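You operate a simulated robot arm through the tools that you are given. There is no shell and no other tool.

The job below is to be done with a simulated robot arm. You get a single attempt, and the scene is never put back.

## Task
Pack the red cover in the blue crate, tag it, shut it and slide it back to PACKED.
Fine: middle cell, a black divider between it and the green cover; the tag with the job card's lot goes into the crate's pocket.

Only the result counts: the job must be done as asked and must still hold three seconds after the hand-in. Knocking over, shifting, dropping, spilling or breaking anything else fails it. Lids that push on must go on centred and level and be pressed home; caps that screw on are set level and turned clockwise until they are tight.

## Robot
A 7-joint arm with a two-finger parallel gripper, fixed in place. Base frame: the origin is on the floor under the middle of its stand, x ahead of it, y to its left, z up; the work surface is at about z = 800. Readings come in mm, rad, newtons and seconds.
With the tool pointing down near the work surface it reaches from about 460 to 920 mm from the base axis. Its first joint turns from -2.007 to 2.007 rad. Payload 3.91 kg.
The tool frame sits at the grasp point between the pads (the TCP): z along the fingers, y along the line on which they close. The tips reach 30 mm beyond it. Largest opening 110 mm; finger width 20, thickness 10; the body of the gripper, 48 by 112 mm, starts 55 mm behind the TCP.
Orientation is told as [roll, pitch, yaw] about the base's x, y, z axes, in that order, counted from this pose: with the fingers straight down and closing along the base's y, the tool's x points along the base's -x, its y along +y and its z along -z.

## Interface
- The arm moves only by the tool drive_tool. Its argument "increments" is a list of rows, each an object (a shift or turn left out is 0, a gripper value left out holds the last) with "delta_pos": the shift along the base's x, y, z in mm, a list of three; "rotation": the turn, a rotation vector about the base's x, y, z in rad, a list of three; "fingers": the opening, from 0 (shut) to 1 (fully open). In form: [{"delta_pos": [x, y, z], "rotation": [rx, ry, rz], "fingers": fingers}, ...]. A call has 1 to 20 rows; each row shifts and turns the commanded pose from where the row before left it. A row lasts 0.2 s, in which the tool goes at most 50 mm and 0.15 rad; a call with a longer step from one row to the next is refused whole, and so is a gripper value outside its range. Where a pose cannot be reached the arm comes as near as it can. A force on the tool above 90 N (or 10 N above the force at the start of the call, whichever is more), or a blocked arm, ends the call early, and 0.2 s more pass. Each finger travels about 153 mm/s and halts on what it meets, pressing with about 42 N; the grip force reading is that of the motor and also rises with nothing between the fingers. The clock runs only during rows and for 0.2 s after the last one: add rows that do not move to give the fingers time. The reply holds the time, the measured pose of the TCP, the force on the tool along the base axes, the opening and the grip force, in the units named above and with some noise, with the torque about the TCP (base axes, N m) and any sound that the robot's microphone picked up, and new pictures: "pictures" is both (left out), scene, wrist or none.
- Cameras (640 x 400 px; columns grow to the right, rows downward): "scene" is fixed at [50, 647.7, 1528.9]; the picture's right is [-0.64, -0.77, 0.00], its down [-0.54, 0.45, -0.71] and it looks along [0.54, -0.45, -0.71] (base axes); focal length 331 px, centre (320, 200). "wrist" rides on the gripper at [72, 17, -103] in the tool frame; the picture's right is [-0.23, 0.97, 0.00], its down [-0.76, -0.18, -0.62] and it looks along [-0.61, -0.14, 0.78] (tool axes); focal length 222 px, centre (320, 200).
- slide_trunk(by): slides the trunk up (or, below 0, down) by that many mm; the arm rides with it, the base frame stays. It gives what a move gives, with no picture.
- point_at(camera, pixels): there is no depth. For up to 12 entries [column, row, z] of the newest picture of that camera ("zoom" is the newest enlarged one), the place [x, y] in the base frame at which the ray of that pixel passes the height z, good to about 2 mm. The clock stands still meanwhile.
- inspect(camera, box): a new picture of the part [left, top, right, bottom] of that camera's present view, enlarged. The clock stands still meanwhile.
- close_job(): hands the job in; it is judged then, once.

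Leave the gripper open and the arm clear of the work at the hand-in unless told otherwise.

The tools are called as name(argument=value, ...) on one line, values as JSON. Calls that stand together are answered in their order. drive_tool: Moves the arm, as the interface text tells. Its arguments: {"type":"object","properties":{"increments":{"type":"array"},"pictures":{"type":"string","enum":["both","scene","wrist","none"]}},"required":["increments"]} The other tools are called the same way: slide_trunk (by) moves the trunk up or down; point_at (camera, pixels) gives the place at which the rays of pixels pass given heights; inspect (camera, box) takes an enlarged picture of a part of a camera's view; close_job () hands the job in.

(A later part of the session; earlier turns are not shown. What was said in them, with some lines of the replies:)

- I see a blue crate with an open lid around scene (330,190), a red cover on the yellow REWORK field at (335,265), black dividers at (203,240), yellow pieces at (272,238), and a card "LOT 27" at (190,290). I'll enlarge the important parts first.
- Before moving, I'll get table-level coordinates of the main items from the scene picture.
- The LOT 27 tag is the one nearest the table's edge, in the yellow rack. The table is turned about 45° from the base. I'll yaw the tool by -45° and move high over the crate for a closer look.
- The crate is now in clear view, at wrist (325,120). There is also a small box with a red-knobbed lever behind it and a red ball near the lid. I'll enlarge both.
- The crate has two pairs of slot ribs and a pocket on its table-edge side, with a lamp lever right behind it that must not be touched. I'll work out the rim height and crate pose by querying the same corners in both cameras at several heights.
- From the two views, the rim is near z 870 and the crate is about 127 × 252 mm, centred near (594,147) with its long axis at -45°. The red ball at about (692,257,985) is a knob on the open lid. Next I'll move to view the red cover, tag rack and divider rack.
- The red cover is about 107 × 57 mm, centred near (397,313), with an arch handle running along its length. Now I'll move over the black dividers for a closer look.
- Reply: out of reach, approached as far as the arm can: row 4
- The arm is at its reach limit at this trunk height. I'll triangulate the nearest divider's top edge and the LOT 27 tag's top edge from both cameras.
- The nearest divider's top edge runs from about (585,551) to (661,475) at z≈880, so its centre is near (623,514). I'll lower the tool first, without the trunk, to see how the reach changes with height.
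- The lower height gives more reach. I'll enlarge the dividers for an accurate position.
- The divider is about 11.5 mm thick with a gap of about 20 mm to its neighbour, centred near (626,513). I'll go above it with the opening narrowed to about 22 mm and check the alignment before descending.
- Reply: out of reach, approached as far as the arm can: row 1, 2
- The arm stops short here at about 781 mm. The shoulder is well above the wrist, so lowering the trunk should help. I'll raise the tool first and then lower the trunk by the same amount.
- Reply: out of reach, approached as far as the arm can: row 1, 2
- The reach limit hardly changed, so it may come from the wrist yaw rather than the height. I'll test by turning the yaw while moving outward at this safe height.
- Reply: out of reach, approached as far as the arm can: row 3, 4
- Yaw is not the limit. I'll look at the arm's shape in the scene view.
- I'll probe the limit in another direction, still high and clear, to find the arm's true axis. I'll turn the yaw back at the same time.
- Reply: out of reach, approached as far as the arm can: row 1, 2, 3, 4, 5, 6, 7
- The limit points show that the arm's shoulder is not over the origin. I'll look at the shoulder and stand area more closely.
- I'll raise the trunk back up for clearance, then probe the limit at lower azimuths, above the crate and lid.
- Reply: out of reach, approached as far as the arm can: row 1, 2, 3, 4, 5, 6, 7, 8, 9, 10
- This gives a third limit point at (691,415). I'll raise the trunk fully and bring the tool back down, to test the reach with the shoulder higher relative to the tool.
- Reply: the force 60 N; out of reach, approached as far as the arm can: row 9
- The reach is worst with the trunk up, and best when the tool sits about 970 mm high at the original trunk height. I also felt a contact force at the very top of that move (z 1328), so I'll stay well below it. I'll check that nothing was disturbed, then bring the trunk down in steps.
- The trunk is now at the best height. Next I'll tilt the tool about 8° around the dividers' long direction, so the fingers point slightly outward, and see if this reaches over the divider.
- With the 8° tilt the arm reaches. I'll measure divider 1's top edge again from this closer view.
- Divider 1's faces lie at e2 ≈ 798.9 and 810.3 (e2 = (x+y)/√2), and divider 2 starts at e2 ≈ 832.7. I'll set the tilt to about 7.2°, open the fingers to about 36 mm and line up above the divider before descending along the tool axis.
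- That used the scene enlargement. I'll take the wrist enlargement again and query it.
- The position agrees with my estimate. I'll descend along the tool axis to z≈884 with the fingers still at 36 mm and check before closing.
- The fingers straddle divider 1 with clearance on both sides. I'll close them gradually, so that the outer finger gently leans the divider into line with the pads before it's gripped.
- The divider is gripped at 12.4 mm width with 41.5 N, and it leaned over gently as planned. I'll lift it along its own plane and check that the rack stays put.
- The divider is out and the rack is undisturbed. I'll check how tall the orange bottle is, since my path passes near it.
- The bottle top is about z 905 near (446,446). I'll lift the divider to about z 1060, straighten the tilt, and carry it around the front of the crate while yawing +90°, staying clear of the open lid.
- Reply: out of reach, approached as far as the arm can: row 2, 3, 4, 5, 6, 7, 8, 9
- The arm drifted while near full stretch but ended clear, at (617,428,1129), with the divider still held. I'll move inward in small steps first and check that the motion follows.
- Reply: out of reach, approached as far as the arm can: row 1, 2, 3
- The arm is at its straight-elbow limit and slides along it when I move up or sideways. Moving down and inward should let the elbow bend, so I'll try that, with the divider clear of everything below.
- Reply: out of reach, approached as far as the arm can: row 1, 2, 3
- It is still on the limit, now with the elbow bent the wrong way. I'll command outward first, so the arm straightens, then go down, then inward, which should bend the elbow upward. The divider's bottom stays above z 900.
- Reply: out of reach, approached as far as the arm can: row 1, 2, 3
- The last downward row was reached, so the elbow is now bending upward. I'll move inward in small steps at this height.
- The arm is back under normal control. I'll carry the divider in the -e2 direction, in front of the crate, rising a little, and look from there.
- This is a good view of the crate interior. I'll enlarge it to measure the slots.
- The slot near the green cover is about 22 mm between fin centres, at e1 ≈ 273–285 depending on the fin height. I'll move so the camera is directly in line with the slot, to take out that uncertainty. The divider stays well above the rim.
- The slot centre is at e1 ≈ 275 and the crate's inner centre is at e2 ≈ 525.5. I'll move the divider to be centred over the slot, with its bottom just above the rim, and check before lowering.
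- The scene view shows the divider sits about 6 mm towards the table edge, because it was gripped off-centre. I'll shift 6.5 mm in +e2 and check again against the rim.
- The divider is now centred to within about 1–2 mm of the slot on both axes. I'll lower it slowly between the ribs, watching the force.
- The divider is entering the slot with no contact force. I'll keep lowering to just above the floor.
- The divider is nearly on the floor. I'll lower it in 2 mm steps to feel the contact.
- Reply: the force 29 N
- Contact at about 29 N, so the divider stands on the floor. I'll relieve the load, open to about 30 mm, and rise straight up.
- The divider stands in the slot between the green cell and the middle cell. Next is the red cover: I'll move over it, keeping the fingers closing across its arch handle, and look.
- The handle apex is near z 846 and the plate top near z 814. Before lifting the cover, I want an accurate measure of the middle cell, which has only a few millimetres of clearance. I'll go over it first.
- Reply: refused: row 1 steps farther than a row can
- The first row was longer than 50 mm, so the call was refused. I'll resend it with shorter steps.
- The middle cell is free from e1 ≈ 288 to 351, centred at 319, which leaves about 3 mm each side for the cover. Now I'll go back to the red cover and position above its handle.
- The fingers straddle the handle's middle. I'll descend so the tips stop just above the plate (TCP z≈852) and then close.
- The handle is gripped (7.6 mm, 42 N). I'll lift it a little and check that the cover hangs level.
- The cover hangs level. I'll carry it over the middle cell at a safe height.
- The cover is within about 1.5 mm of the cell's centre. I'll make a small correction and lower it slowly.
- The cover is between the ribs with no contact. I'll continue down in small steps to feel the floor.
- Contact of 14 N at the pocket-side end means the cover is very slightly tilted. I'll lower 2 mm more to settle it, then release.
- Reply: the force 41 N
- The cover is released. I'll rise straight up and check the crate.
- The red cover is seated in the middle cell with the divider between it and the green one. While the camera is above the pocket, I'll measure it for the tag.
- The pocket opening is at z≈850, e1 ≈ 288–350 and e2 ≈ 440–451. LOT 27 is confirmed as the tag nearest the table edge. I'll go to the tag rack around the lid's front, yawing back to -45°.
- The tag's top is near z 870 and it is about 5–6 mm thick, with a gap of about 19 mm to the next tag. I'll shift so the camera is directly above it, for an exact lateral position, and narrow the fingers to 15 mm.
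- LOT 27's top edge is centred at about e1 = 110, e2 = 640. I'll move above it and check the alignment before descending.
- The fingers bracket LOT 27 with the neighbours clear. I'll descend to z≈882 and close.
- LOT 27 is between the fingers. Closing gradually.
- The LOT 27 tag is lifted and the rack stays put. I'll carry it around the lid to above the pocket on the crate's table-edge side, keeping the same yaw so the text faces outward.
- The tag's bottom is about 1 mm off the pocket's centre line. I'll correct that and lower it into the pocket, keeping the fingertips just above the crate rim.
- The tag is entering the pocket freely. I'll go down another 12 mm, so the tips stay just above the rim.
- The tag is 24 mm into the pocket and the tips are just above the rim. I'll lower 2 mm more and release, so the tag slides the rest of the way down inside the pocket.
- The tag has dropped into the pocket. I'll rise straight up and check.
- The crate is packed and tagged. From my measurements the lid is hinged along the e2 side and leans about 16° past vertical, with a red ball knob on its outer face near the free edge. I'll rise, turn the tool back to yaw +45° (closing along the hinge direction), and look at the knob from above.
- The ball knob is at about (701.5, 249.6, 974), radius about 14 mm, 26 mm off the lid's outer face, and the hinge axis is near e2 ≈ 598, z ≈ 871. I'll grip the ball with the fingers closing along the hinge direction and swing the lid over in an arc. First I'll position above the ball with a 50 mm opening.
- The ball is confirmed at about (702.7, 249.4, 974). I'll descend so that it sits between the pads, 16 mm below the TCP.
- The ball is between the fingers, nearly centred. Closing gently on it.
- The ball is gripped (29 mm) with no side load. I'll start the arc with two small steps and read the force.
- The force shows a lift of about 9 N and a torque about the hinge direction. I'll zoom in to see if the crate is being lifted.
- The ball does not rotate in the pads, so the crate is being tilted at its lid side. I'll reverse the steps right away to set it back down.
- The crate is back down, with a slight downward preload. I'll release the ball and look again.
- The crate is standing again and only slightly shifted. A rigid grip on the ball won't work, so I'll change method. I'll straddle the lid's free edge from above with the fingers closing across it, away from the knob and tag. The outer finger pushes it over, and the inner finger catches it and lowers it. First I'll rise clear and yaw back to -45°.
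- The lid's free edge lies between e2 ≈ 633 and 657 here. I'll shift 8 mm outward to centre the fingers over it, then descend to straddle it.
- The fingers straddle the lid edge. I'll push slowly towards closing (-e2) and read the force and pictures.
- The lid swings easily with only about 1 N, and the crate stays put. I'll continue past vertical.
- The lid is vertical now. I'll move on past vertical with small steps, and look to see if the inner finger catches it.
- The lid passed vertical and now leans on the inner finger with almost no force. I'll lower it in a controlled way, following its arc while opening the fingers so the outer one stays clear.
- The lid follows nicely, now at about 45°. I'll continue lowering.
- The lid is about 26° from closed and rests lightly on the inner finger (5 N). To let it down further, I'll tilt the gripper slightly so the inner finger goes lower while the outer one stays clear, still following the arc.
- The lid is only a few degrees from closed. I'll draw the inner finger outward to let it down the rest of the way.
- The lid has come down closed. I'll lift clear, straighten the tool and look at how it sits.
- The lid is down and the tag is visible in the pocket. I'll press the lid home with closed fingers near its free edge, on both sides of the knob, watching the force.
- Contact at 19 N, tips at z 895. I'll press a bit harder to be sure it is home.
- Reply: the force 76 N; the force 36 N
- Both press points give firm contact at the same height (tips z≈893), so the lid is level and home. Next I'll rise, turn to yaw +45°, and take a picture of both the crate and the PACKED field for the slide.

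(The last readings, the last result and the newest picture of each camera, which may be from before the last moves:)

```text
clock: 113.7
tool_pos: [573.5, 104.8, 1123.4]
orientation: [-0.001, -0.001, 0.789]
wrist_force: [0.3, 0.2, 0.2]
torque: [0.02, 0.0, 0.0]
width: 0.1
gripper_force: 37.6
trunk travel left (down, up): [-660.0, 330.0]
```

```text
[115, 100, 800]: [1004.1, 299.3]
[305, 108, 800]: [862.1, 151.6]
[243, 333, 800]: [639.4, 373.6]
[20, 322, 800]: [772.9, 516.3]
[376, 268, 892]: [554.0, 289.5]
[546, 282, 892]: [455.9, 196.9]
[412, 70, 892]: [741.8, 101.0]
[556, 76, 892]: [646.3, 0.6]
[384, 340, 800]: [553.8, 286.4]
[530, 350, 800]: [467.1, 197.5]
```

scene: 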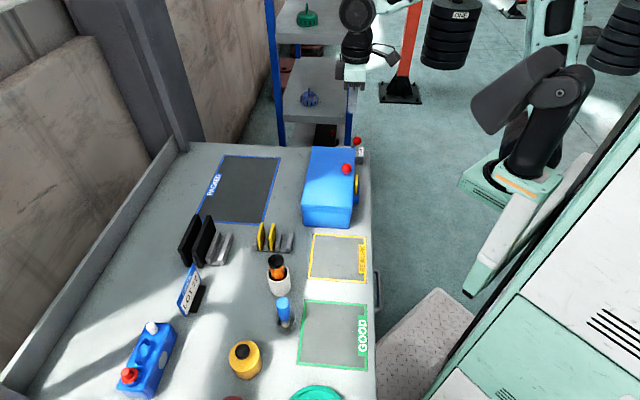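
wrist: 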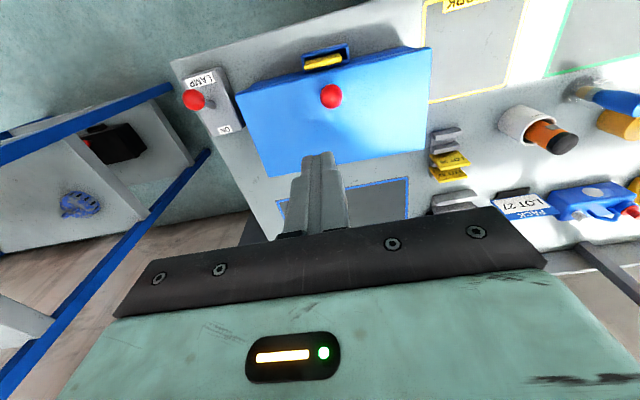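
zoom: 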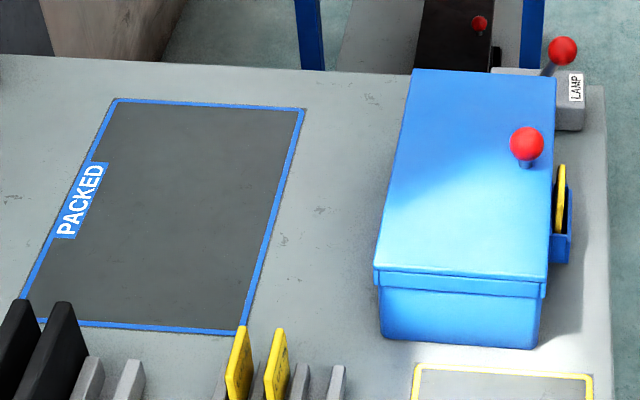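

Everything is measured. The lid spans e1 185–452 and e2 459–597. The PACKED field spans e1 185–501 and e2 717–917. I'll push the crate from the table-edge side with two fingertips straddling the pocket, low on the wall and tilted 12° so the gripper body clears the knob. It needs about +288 mm in e2 and, once past the lamp box, +25 mm in e1. First I'll open and get into the start position.

drive_tool(increments=[{"delta_pos": [-20, -13, 0], "fingers": 1.0}, {"delta_pos": [-20, -13, 0], "fingers": 1.0}, {"delta_pos": [-18, -12, 0]}, {"rotation": [0.0743, -0.0743, 0]}, {"rotation": [0.0743, -0.0743, 0]}, {}])

```text
clock: 115.0
tool_pos: [515.2, 66.0, 1122.1]
orientation: [0.0, -0.21, 0.787]
wrist_force: [-0.3, 0.0, 0.2]
torque: [0.02, 0.02, -0.01]
width: 109.9
gripper_force: 0.1
trunk travel left (down, up): [-660.0, 330.0]
```

scene: 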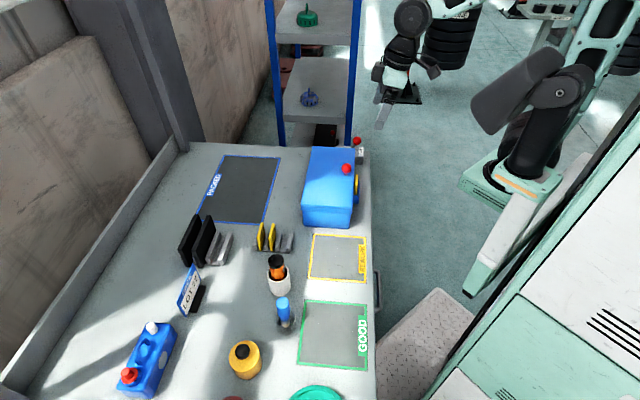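
wrist: 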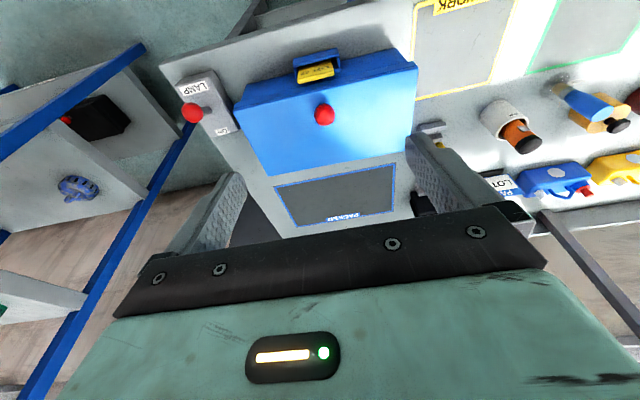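

The tilt is right and the view is clear. I'll descend beside the crate to z≈862.

drive_tool(increments=[{"delta_pos": [0, 0, -45]}, {"delta_pos": [0, 0, -45]}, {"delta_pos": [0, 0, -45]}, {"delta_pos": [0, 0, -45]}, {"delta_pos": [0, 0, -45]}, {"delta_pos": [0, 0, -33]}, {}])

inspect(camera="wrist", box=[150, 0, 490, 230])

inspect(camera="scene", box=[300, 120, 400, 240])

```text
clock: 116.7
tool_pos: [515.1, 68.4, 861.3]
orientation: [-0.001, -0.21, 0.786]
wrist_force: [0.7, -0.5, 0.1]
torque: [-0.01, -0.01, 0.01]
width: 110.1
gripper_force: 0.1
trunk travel left (down, up): [-660.0, 330.0]
```

scene: 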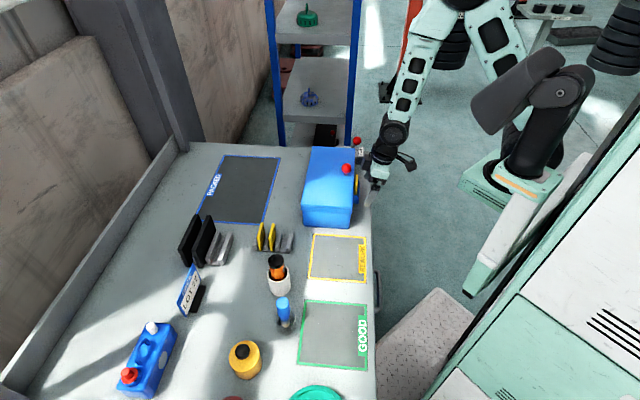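
wrist: 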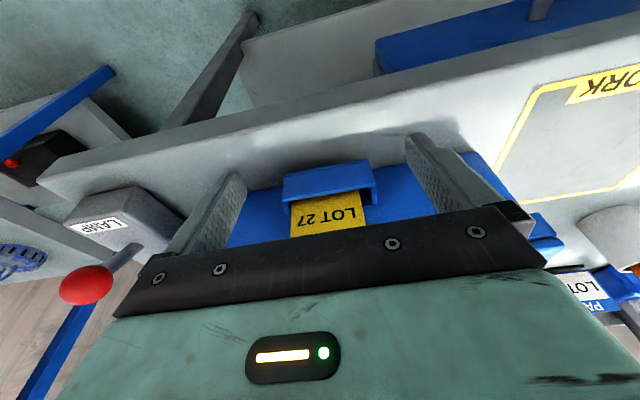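

```text
1.74 times, centred on (320, 115) of wrist
```

zoom: 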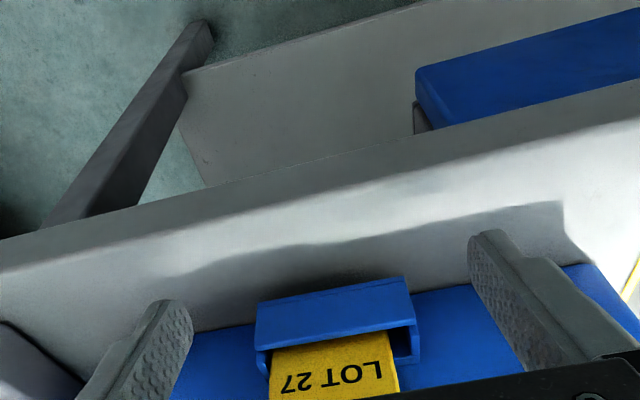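

```text
3.33 times, centred on (350, 180) of scene
```

zoom: 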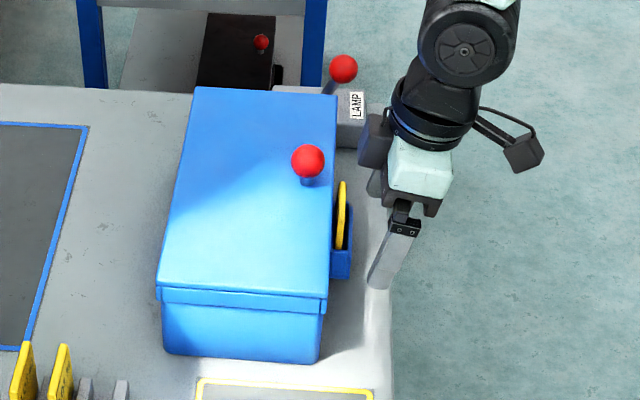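

LOT 27 is clearly readable in the pocket and the fingers straddle it. I'll advance slowly until both fingers touch the wall.

drive_tool(increments=[{"delta_pos": [10.6, 10.6, 0]}, {"delta_pos": [10.6, 10.6, 0]}, {"delta_pos": [5, 5, 0]}, {}], pictures="none")

drive_tool(increments=[{"delta_pos": [3, 3, 0]}, {"delta_pos": [3, 3, 0]}, {}], pictures="both")

inspect(camera="wrist", box=[150, 0, 490, 230])

inspect(camera="scene", box=[300, 120, 400, 240])

```text
clock: 117.7
tool_pos: [541.7, 92.6, 863.3]
orientation: [0.0, -0.209, 0.784]
wrist_force: [-1.2, -2.7, 2.1]
torque: [0.23, -0.15, -0.05]
width: 109.8
gripper_force: 0.3
trunk travel left (down, up): [-660.0, 330.0]
```

```text
clock: 118.5
tool_pos: [548.4, 100.1, 864.4]
orientation: [0.0, -0.211, 0.784]
wrist_force: [-3.5, -4.8, 9.0]
torque: [0.44, -0.35, -0.02]
width: 109.8
gripper_force: 0.0
trunk travel left (down, up): [-660.0, 330.0]
```

scene: 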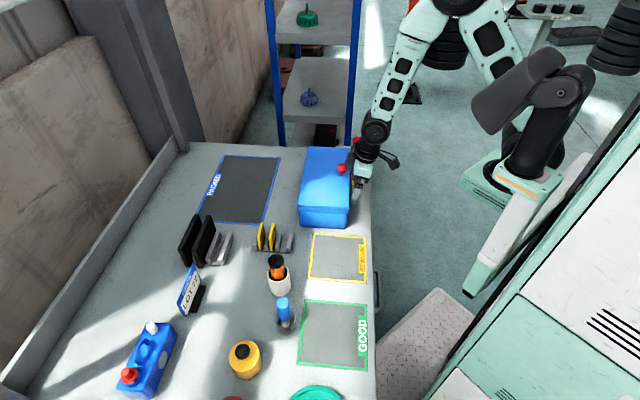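
wrist: 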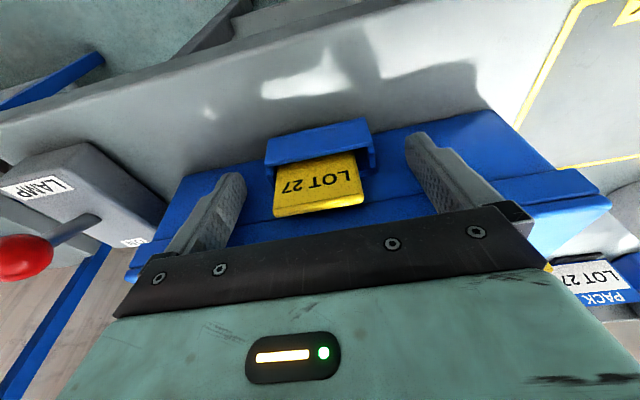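

```text
1.74 times, centred on (320, 115) of wrist
```

zoom: 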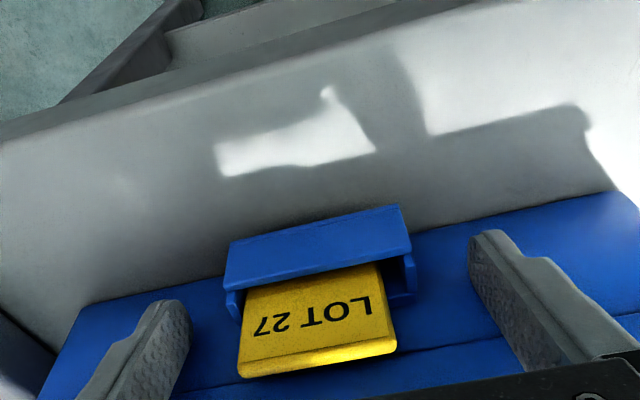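

```text
3.33 times, centred on (350, 180) of scene
```

zoom: 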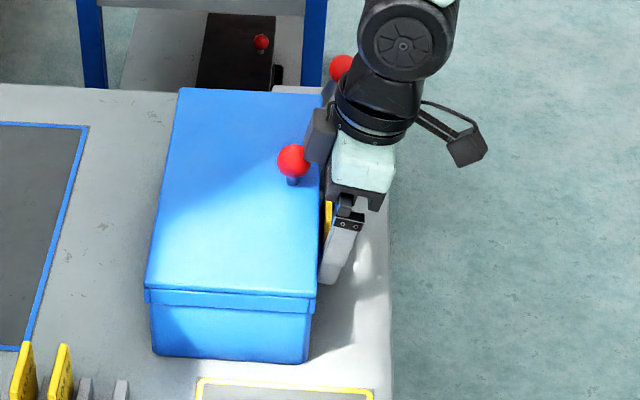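

The force and torque show that a block on the gripper's forward side touched the ball knob, not just the wall. The crate slid about 10 mm and is fine. I'll back off and tilt further, to about 27°, so the gripper clears the knob.

drive_tool(increments=[{"delta_pos": [-10, -10, 0]}, {"delta_pos": [-15, -15, 0]}, {"rotation": [0.0919, -0.0919, 0]}, {"rotation": [0.0919, -0.0919, 0]}, {"delta_pos": [0, 0, -6]}, {}])

inspect(camera="scene", box=[300, 120, 400, 240])

```text
clock: 119.8
tool_pos: [531.3, 78.8, 858.1]
orientation: [-0.001, -0.471, 0.784]
wrist_force: [0.1, 0.8, 0.1]
torque: [0.0, 0.01, -0.03]
width: 110.0
gripper_force: 0.1
out of reach, approached as far as the arm can: row 4
trunk travel left (down, up): [-660.0, 330.0]
```

scene: 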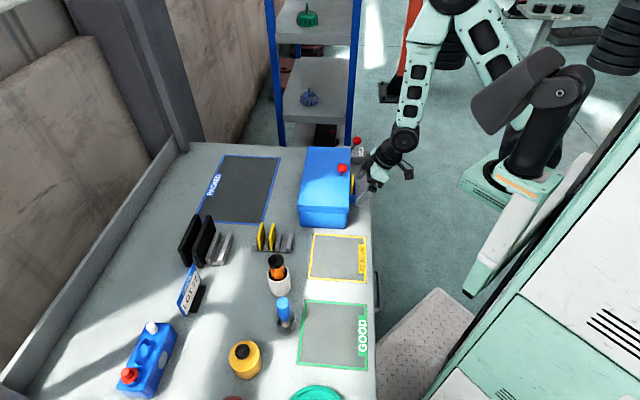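
wrist: 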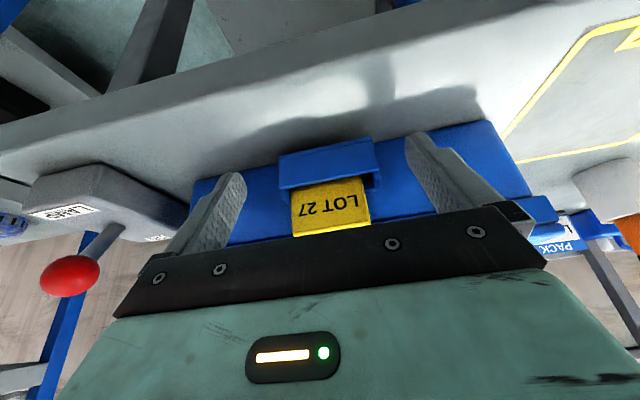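

```text
3.33 times, centred on (350, 180) of scene
```

zoom: 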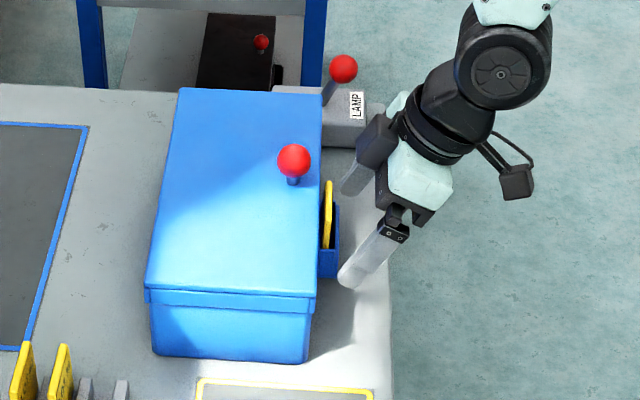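

The gripper is now clear of the knob. I'll advance to contact and push straight in +e2 for the first stretch, past the lamp box.

drive_tool(increments=[{"delta_pos": [7, 7, 0]}, {"delta_pos": [6, 6, 0]}, {"delta_pos": [3, 3, 0]}, {"delta_pos": [3, 3, 0]}, {"delta_pos": [3, 3, 0]}, {}])

inspect(camera="scene", box=[300, 120, 400, 240])

```text
clock: 121.2
tool_pos: [554.6, 99.3, 856.2]
orientation: [0.0, -0.47, 0.785]
wrist_force: [-3.3, -2.5, 1.7]
torque: [-0.03, 0.04, -0.01]
width: 109.7
gripper_force: 0.1
trunk travel left (down, up): [-660.0, 330.0]
```

scene: 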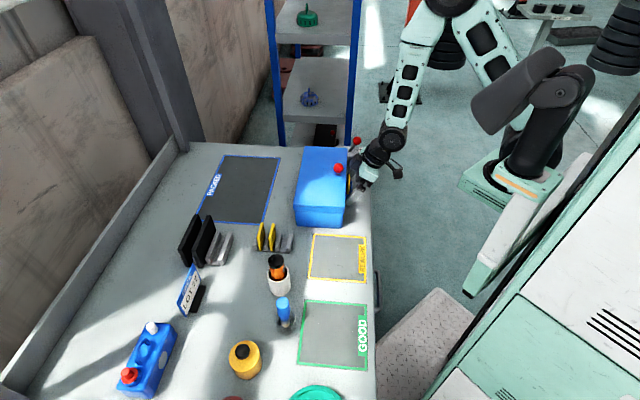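
wrist: 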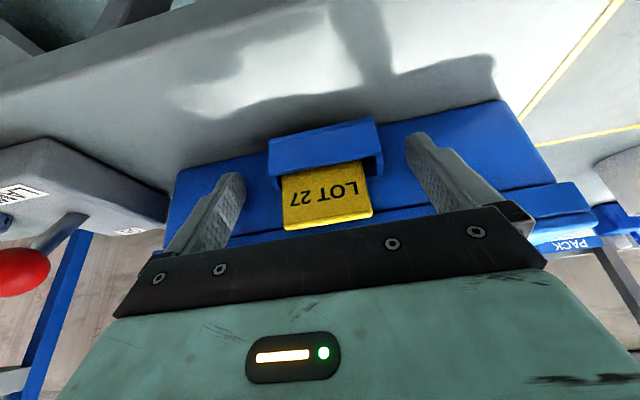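

```text
3.33 times, centred on (350, 180) of scene
```

zoom: 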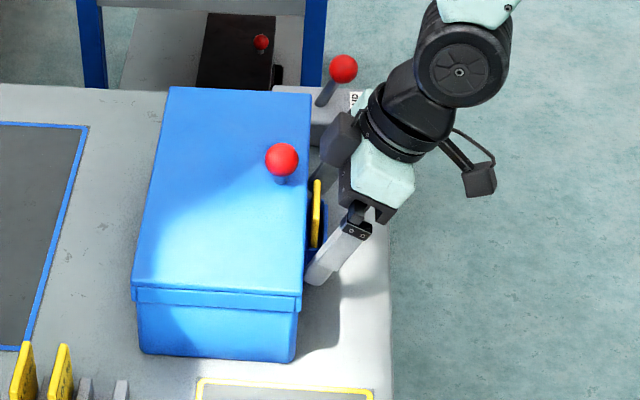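

The crate slides with about 4 N of push and no side torque. I'll continue straight for 60 mm.

drive_tool(increments=[{"delta_pos": [8.5, 8.5, 0]}, {"delta_pos": [8.5, 8.5, 0]}, {"delta_pos": [8.5, 8.5, 0]}, {"delta_pos": [8.5, 8.5, 0]}, {"delta_pos": [8.5, 8.5, 0]}, {}])

inspect(camera="scene", box=[200, 120, 390, 240])

```text
clock: 122.7
tool_pos: [596.2, 143.7, 856.8]
orientation: [-0.001, -0.471, 0.786]
wrist_force: [-1.5, -0.6, 0.2]
torque: [-0.04, 0.03, -0.03]
width: 109.9
gripper_force: 0.0
trunk travel left (down, up): [-660.0, 330.0]
```

scene: 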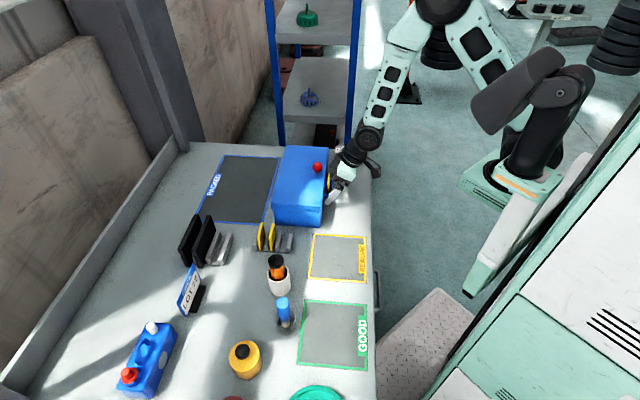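
wrist: 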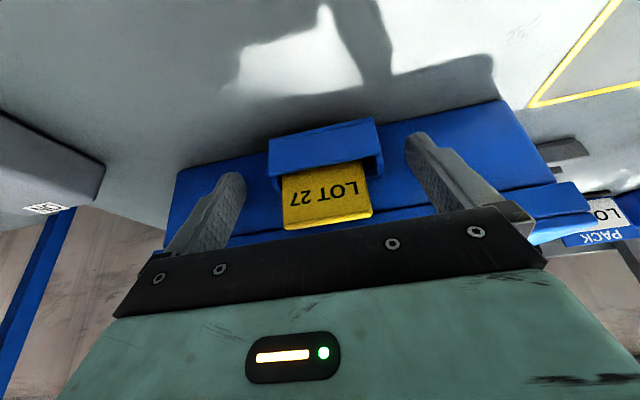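

```text
3.33 times, centred on (295, 180) of scene
```

zoom: 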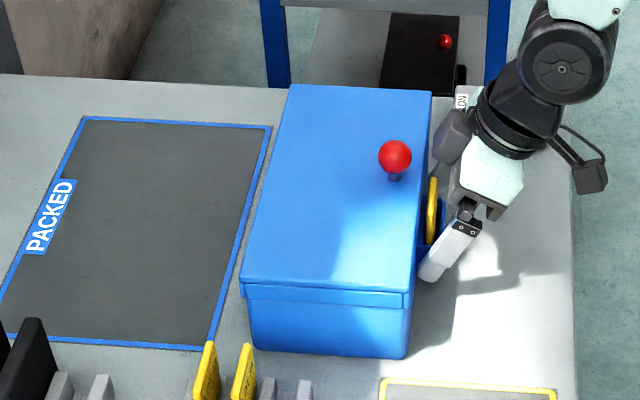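

The crate is past the lamp box. About 209 mm of e2 remains and 25 mm of e1. I'll push along a slight diagonal (within the friction cone) and check halfway.

drive_tool(increments=[{"delta_pos": [9.5, 7.4, 0]}, {"delta_pos": [9.5, 7.4, 0]}, {"delta_pos": [9.5, 7.4, 0]}, {"delta_pos": [9.5, 7.4, 0]}, {"delta_pos": [9.5, 7.4, 0]}, {"delta_pos": [9.5, 7.4, 0]}, {"delta_pos": [9.5, 7.4, 0]}, {"delta_pos": [9.5, 7.4, 0]}, {}])

inspect(camera="scene", box=[180, 120, 370, 240])

```text
clock: 124.7
tool_pos: [673.6, 203.0, 856.0]
orientation: [0.0, -0.471, 0.784]
wrist_force: [-1.5, -1.3, 0.1]
torque: [0.03, 0.04, 0.07]
width: 109.8
gripper_force: 0.0
trunk travel left (down, up): [-660.0, 330.0]
```

scene: 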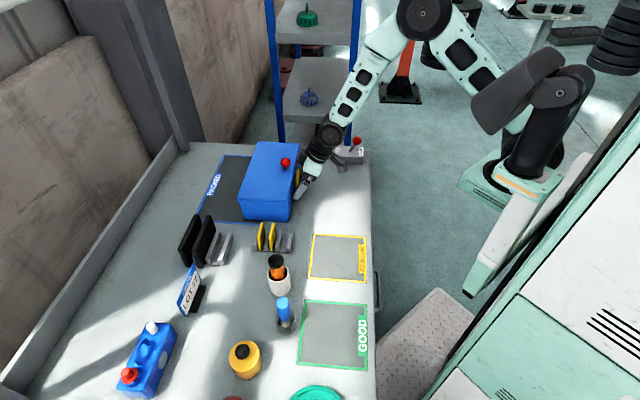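
wrist: 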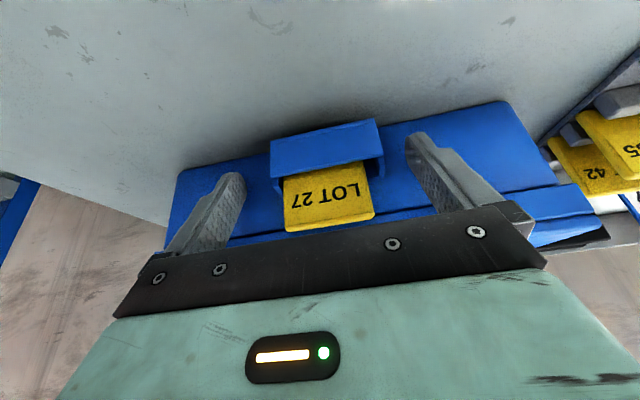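

```text
3.33 times, centred on (275, 180) of scene
```

zoom: 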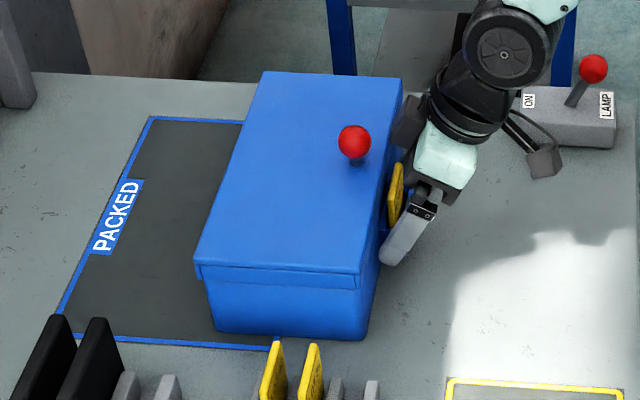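

The crate follows without slipping. I'll push the remaining distance, about 108 mm.

drive_tool(increments=[{"delta_pos": [9.5, 7.4, 0]}, {"delta_pos": [9.5, 7.4, 0]}, {"delta_pos": [9.5, 7.4, 0]}, {"delta_pos": [9.5, 7.4, 0]}, {"delta_pos": [9.5, 7.4, 0]}, {"delta_pos": [9.5, 7.4, 0]}, {"delta_pos": [9.5, 7.4, 0]}, {"delta_pos": [9.5, 7.4, 0]}, {}])

inspect(camera="scene", box=[160, 110, 350, 240])

```text
clock: 126.7
tool_pos: [746.8, 262.5, 857.2]
orientation: [-0.001, -0.471, 0.785]
wrist_force: [-0.3, -0.1, -0.3]
torque: [-0.02, -0.01, 0.01]
width: 110.2
gripper_force: 0.0
trunk travel left (down, up): [-660.0, 330.0]
```

scene: 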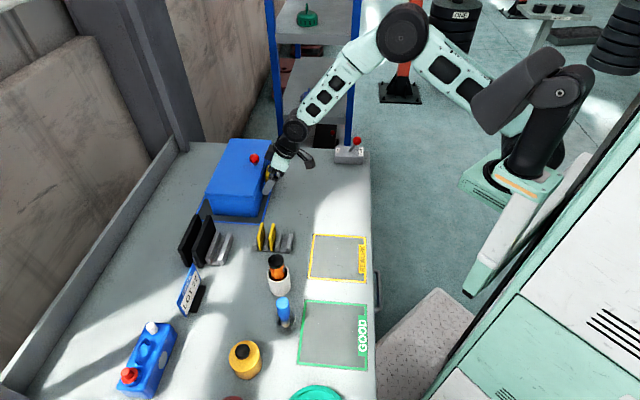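
wrist: 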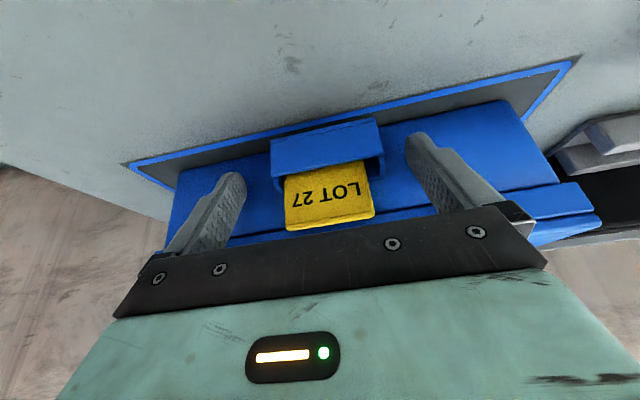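

```text
3.08 times, centred on (255, 175) of scene
```

zoom: 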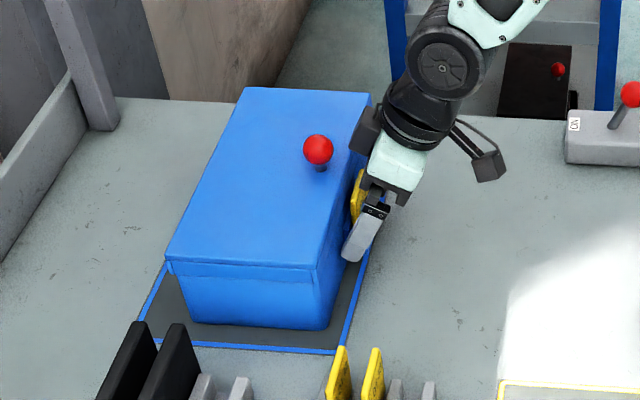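

The crate is almost in place. By my numbers, another 27 mm will put the body and pocket evenly inside the field borders.

drive_tool(increments=[{"delta_pos": [6.9, 5.8, 0]}, {"delta_pos": [6.9, 5.8, 0]}, {"delta_pos": [6.9, 5.8, 0]}, {}])

inspect(camera="scene", box=[160, 110, 350, 240])

```text
clock: 127.7
tool_pos: [768.3, 278.4, 857.2]
orientation: [0.0, -0.469, 0.785]
wrist_force: [-3.2, -2.5, -0.8]
torque: [-0.09, 0.04, 0.1]
width: 109.9
gripper_force: 0.0
trunk travel left (down, up): [-660.0, 330.0]
```

scene: 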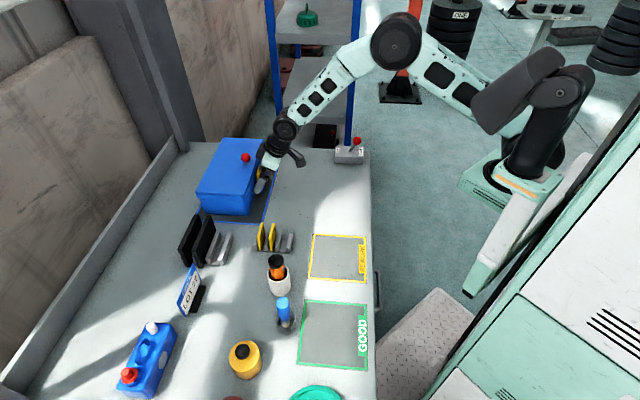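
wrist: 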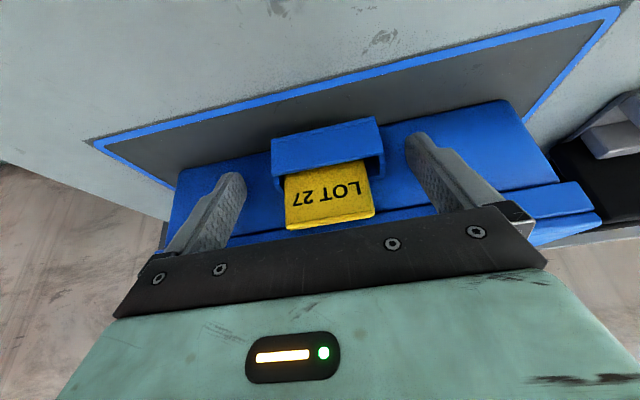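

```text
3.08 times, centred on (255, 175) of scene
```

zoom: 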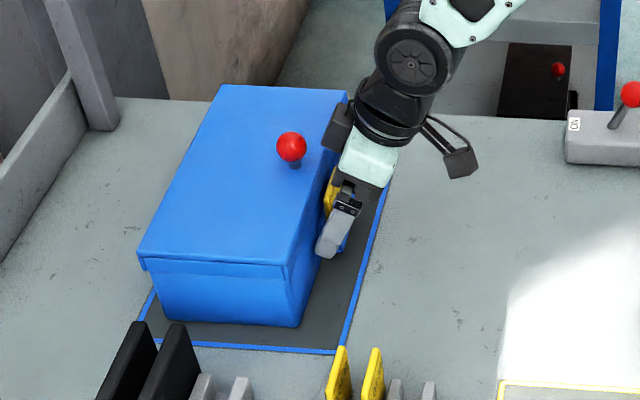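

The crate now looks well inside the PACKED field. I'll back straight off from the wall, rise, straighten the tool, and check from above.

drive_tool(increments=[{"delta_pos": [-7, -7, 0]}, {"delta_pos": [-20, -20, 0]}, {"delta_pos": [-25, -25, 10]}, {"delta_pos": [-15, -15, 40]}, {"delta_pos": [0, 0, 45]}, {"delta_pos": [0, 0, 45], "rotation": [-0.083, 0.083, 0]}, {"delta_pos": [0, 0, 45], "rotation": [-0.083, 0.083, 0]}, {"delta_pos": [0, 0, 30], "rotation": [-0.083, 0.083, 0]}, {"rotation": [-0.083, 0.083, 0]}, {}])

inspect(camera="scene", box=[160, 110, 350, 240])

inspect(camera="wrist", box=[140, 20, 480, 230])

```text
clock: 129.8
tool_pos: [701.8, 211.4, 1072.1]
orientation: [-0.001, 0.001, 0.785]
wrist_force: [-0.5, -0.1, 0.9]
torque: [0.02, -0.06, -0.01]
width: 109.7
gripper_force: 0.1
trunk travel left (down, up): [-660.0, 330.0]
```

scene: 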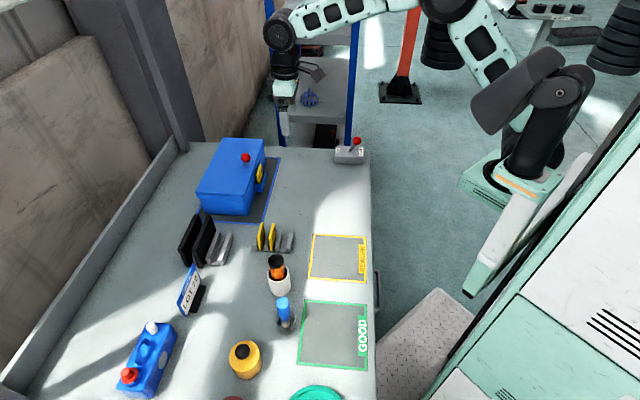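
wrist: 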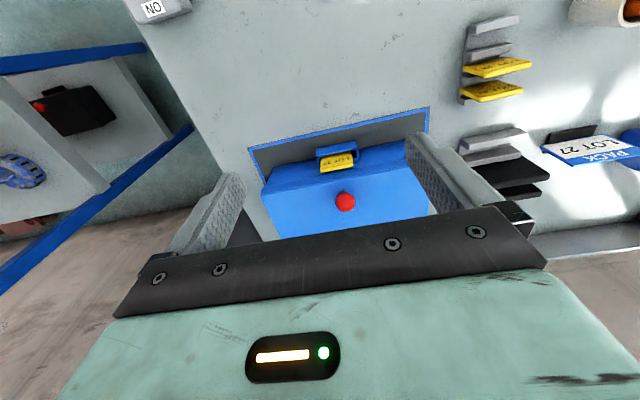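

```text
3.08 times, centred on (255, 175) of scene
```

zoom: 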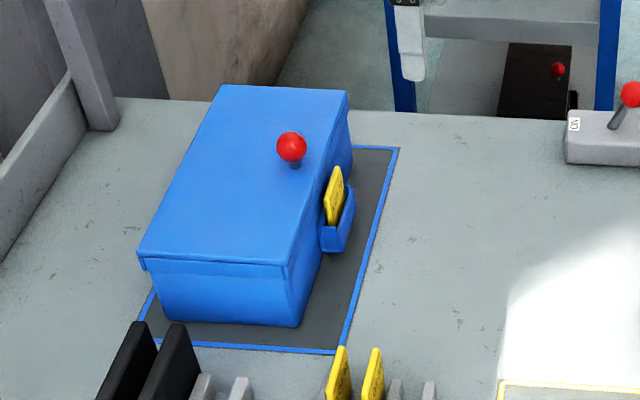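

```text
1.88 times, centred on (310, 125) of wrist
```

zoom: 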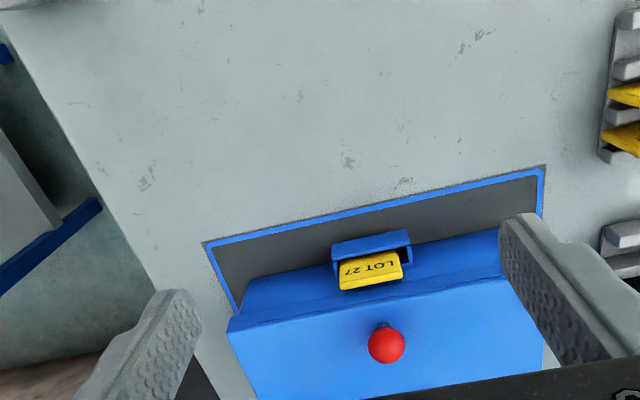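

inspect(camera="scene", box=[160, 110, 350, 240])

point_at(camera="zoom", pixels=[[165, 318, 800], [297, 327, 800], [140, 258, 892], [287, 265, 892], [223, 86, 892], [347, 92, 892], [338, 352, 800], [397, 148, 800], [140, 322, 800], [330, 250, 800], [350, 235, 815]])

```text
3.08 times, centred on (255, 175) of scene
```

zoom: 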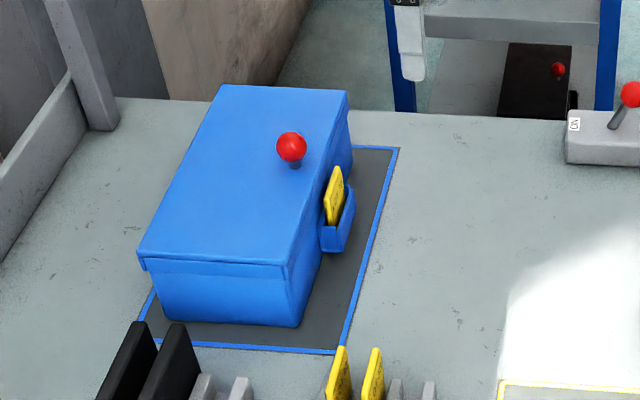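

```text
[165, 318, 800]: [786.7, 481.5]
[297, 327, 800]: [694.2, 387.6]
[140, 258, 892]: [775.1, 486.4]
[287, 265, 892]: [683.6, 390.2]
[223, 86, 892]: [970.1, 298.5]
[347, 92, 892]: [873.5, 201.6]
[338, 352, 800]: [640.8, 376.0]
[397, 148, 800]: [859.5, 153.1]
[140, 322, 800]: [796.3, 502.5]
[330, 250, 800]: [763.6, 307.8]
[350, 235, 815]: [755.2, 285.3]
```

The crate lid spans e1 204–475 and e2 759–897, and the pocket's outer face is at about e2 737. All of it lies inside the field (187–500 and 717–918). I'll look closely at the lid seam and the tag.

inspect(camera="scene", box=[190, 130, 280, 225])

drive_tool(increments=[{"delta_pos": [-30, 5, 10]}, {"delta_pos": [-30, 5, 10]}, {"delta_pos": [-30, 5, 10]}, {"delta_pos": [-30, 10, 10]}, {"delta_pos": [-30, 10, 10]}, {"delta_pos": [-30, 10, 0]}, {}])

inspect(camera="scene", box=[160, 130, 390, 310])

```text
4.21 times, centred on (235, 178) of scene
```

zoom: 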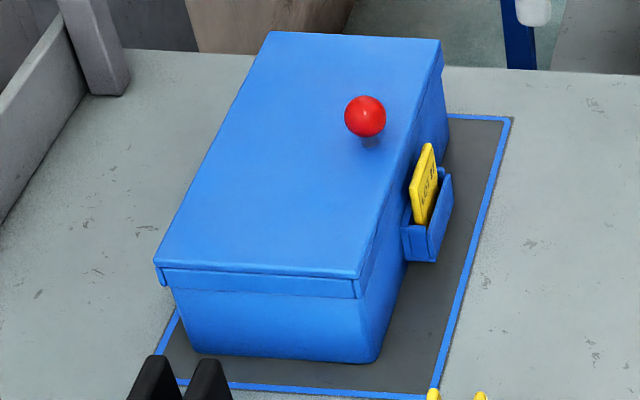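

```text
clock: 131.4
tool_pos: [521.3, 257.5, 1122.7]
orientation: [0.0, 0.0, 0.784]
wrist_force: [0.6, 0.1, 0.3]
torque: [-0.01, -0.01, -0.01]
width: 110.1
gripper_force: 0.1
trunk travel left (down, up): [-660.0, 330.0]
```

scene: 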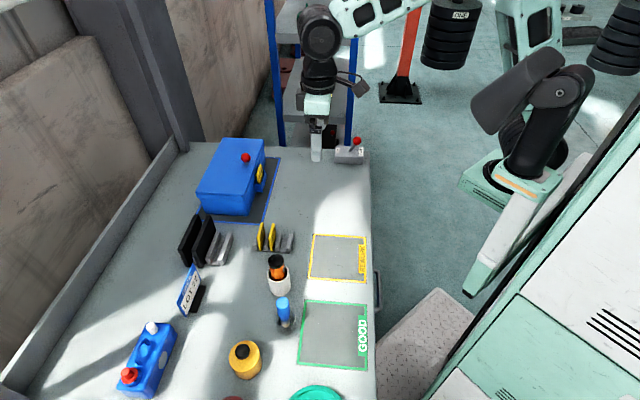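
wrist: 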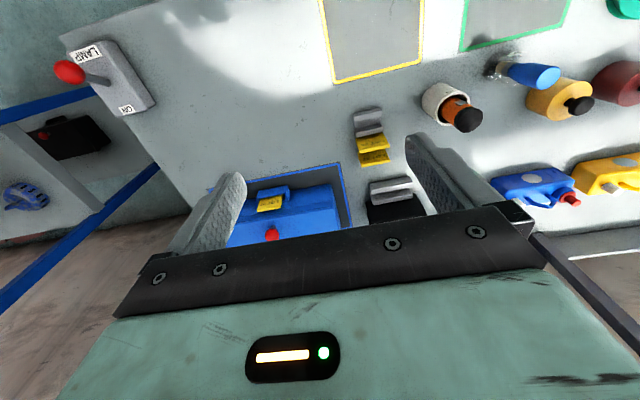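

```text
2.22 times, centred on (275, 220) of scene
```

zoom: 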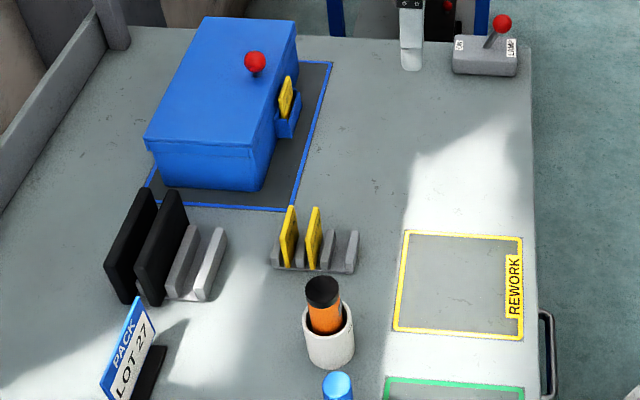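

Everything checks out. The crate is closed with the lid level, inside PACKED, and the LOT 27 tag is in its pocket. The remaining dividers, tags, bottle, job card and lamp lever look undisturbed, the gripper is open and the arm is clear. I'm handing in the job.

close_job()

```text
The job is handed in.
```

The crate is packed, tagged, shut and in the PACKED field, and I've handed the job in; no verdict has come back yet.

- **Packing:** The red cover lies in the middle cell, with one black divider in the slot between it and the green cover.
- **Tag:** LOT 27 matches the job card. It stands in the crate's pocket, leaning slightly, and was readable when I pushed the crate.
- **Lid:** It is closed, and I pressed it on both sides of the knob. Both points gave contact at the same height, so it sits level. There was no click or latch to confirm it.
- **Position:** By my measurements the crate, lid and pocket are all at least 17 mm inside the borders of the field.

Three things went wrong along the way:

- **Early arm contact:** While I was testing the arm's reach near the top of its travel, the gripper felt about 57 N at z 1328. I couldn't tell what it touched, and I saw nothing moved afterwards.
- **Lid knob:** My first try at closing the lid by gripping the knob tilted the crate for a moment. I set it straight back down. Seen from above before closing, the contents were still in place.
- **First push:** The gripper touched the knob when I began pushing the crate, so I backed off and tilted the tool further.

In the last pictures the other dividers, tags, bottle, job card and lamp lever look undisturbed. The gripper is open and the arm is clear.
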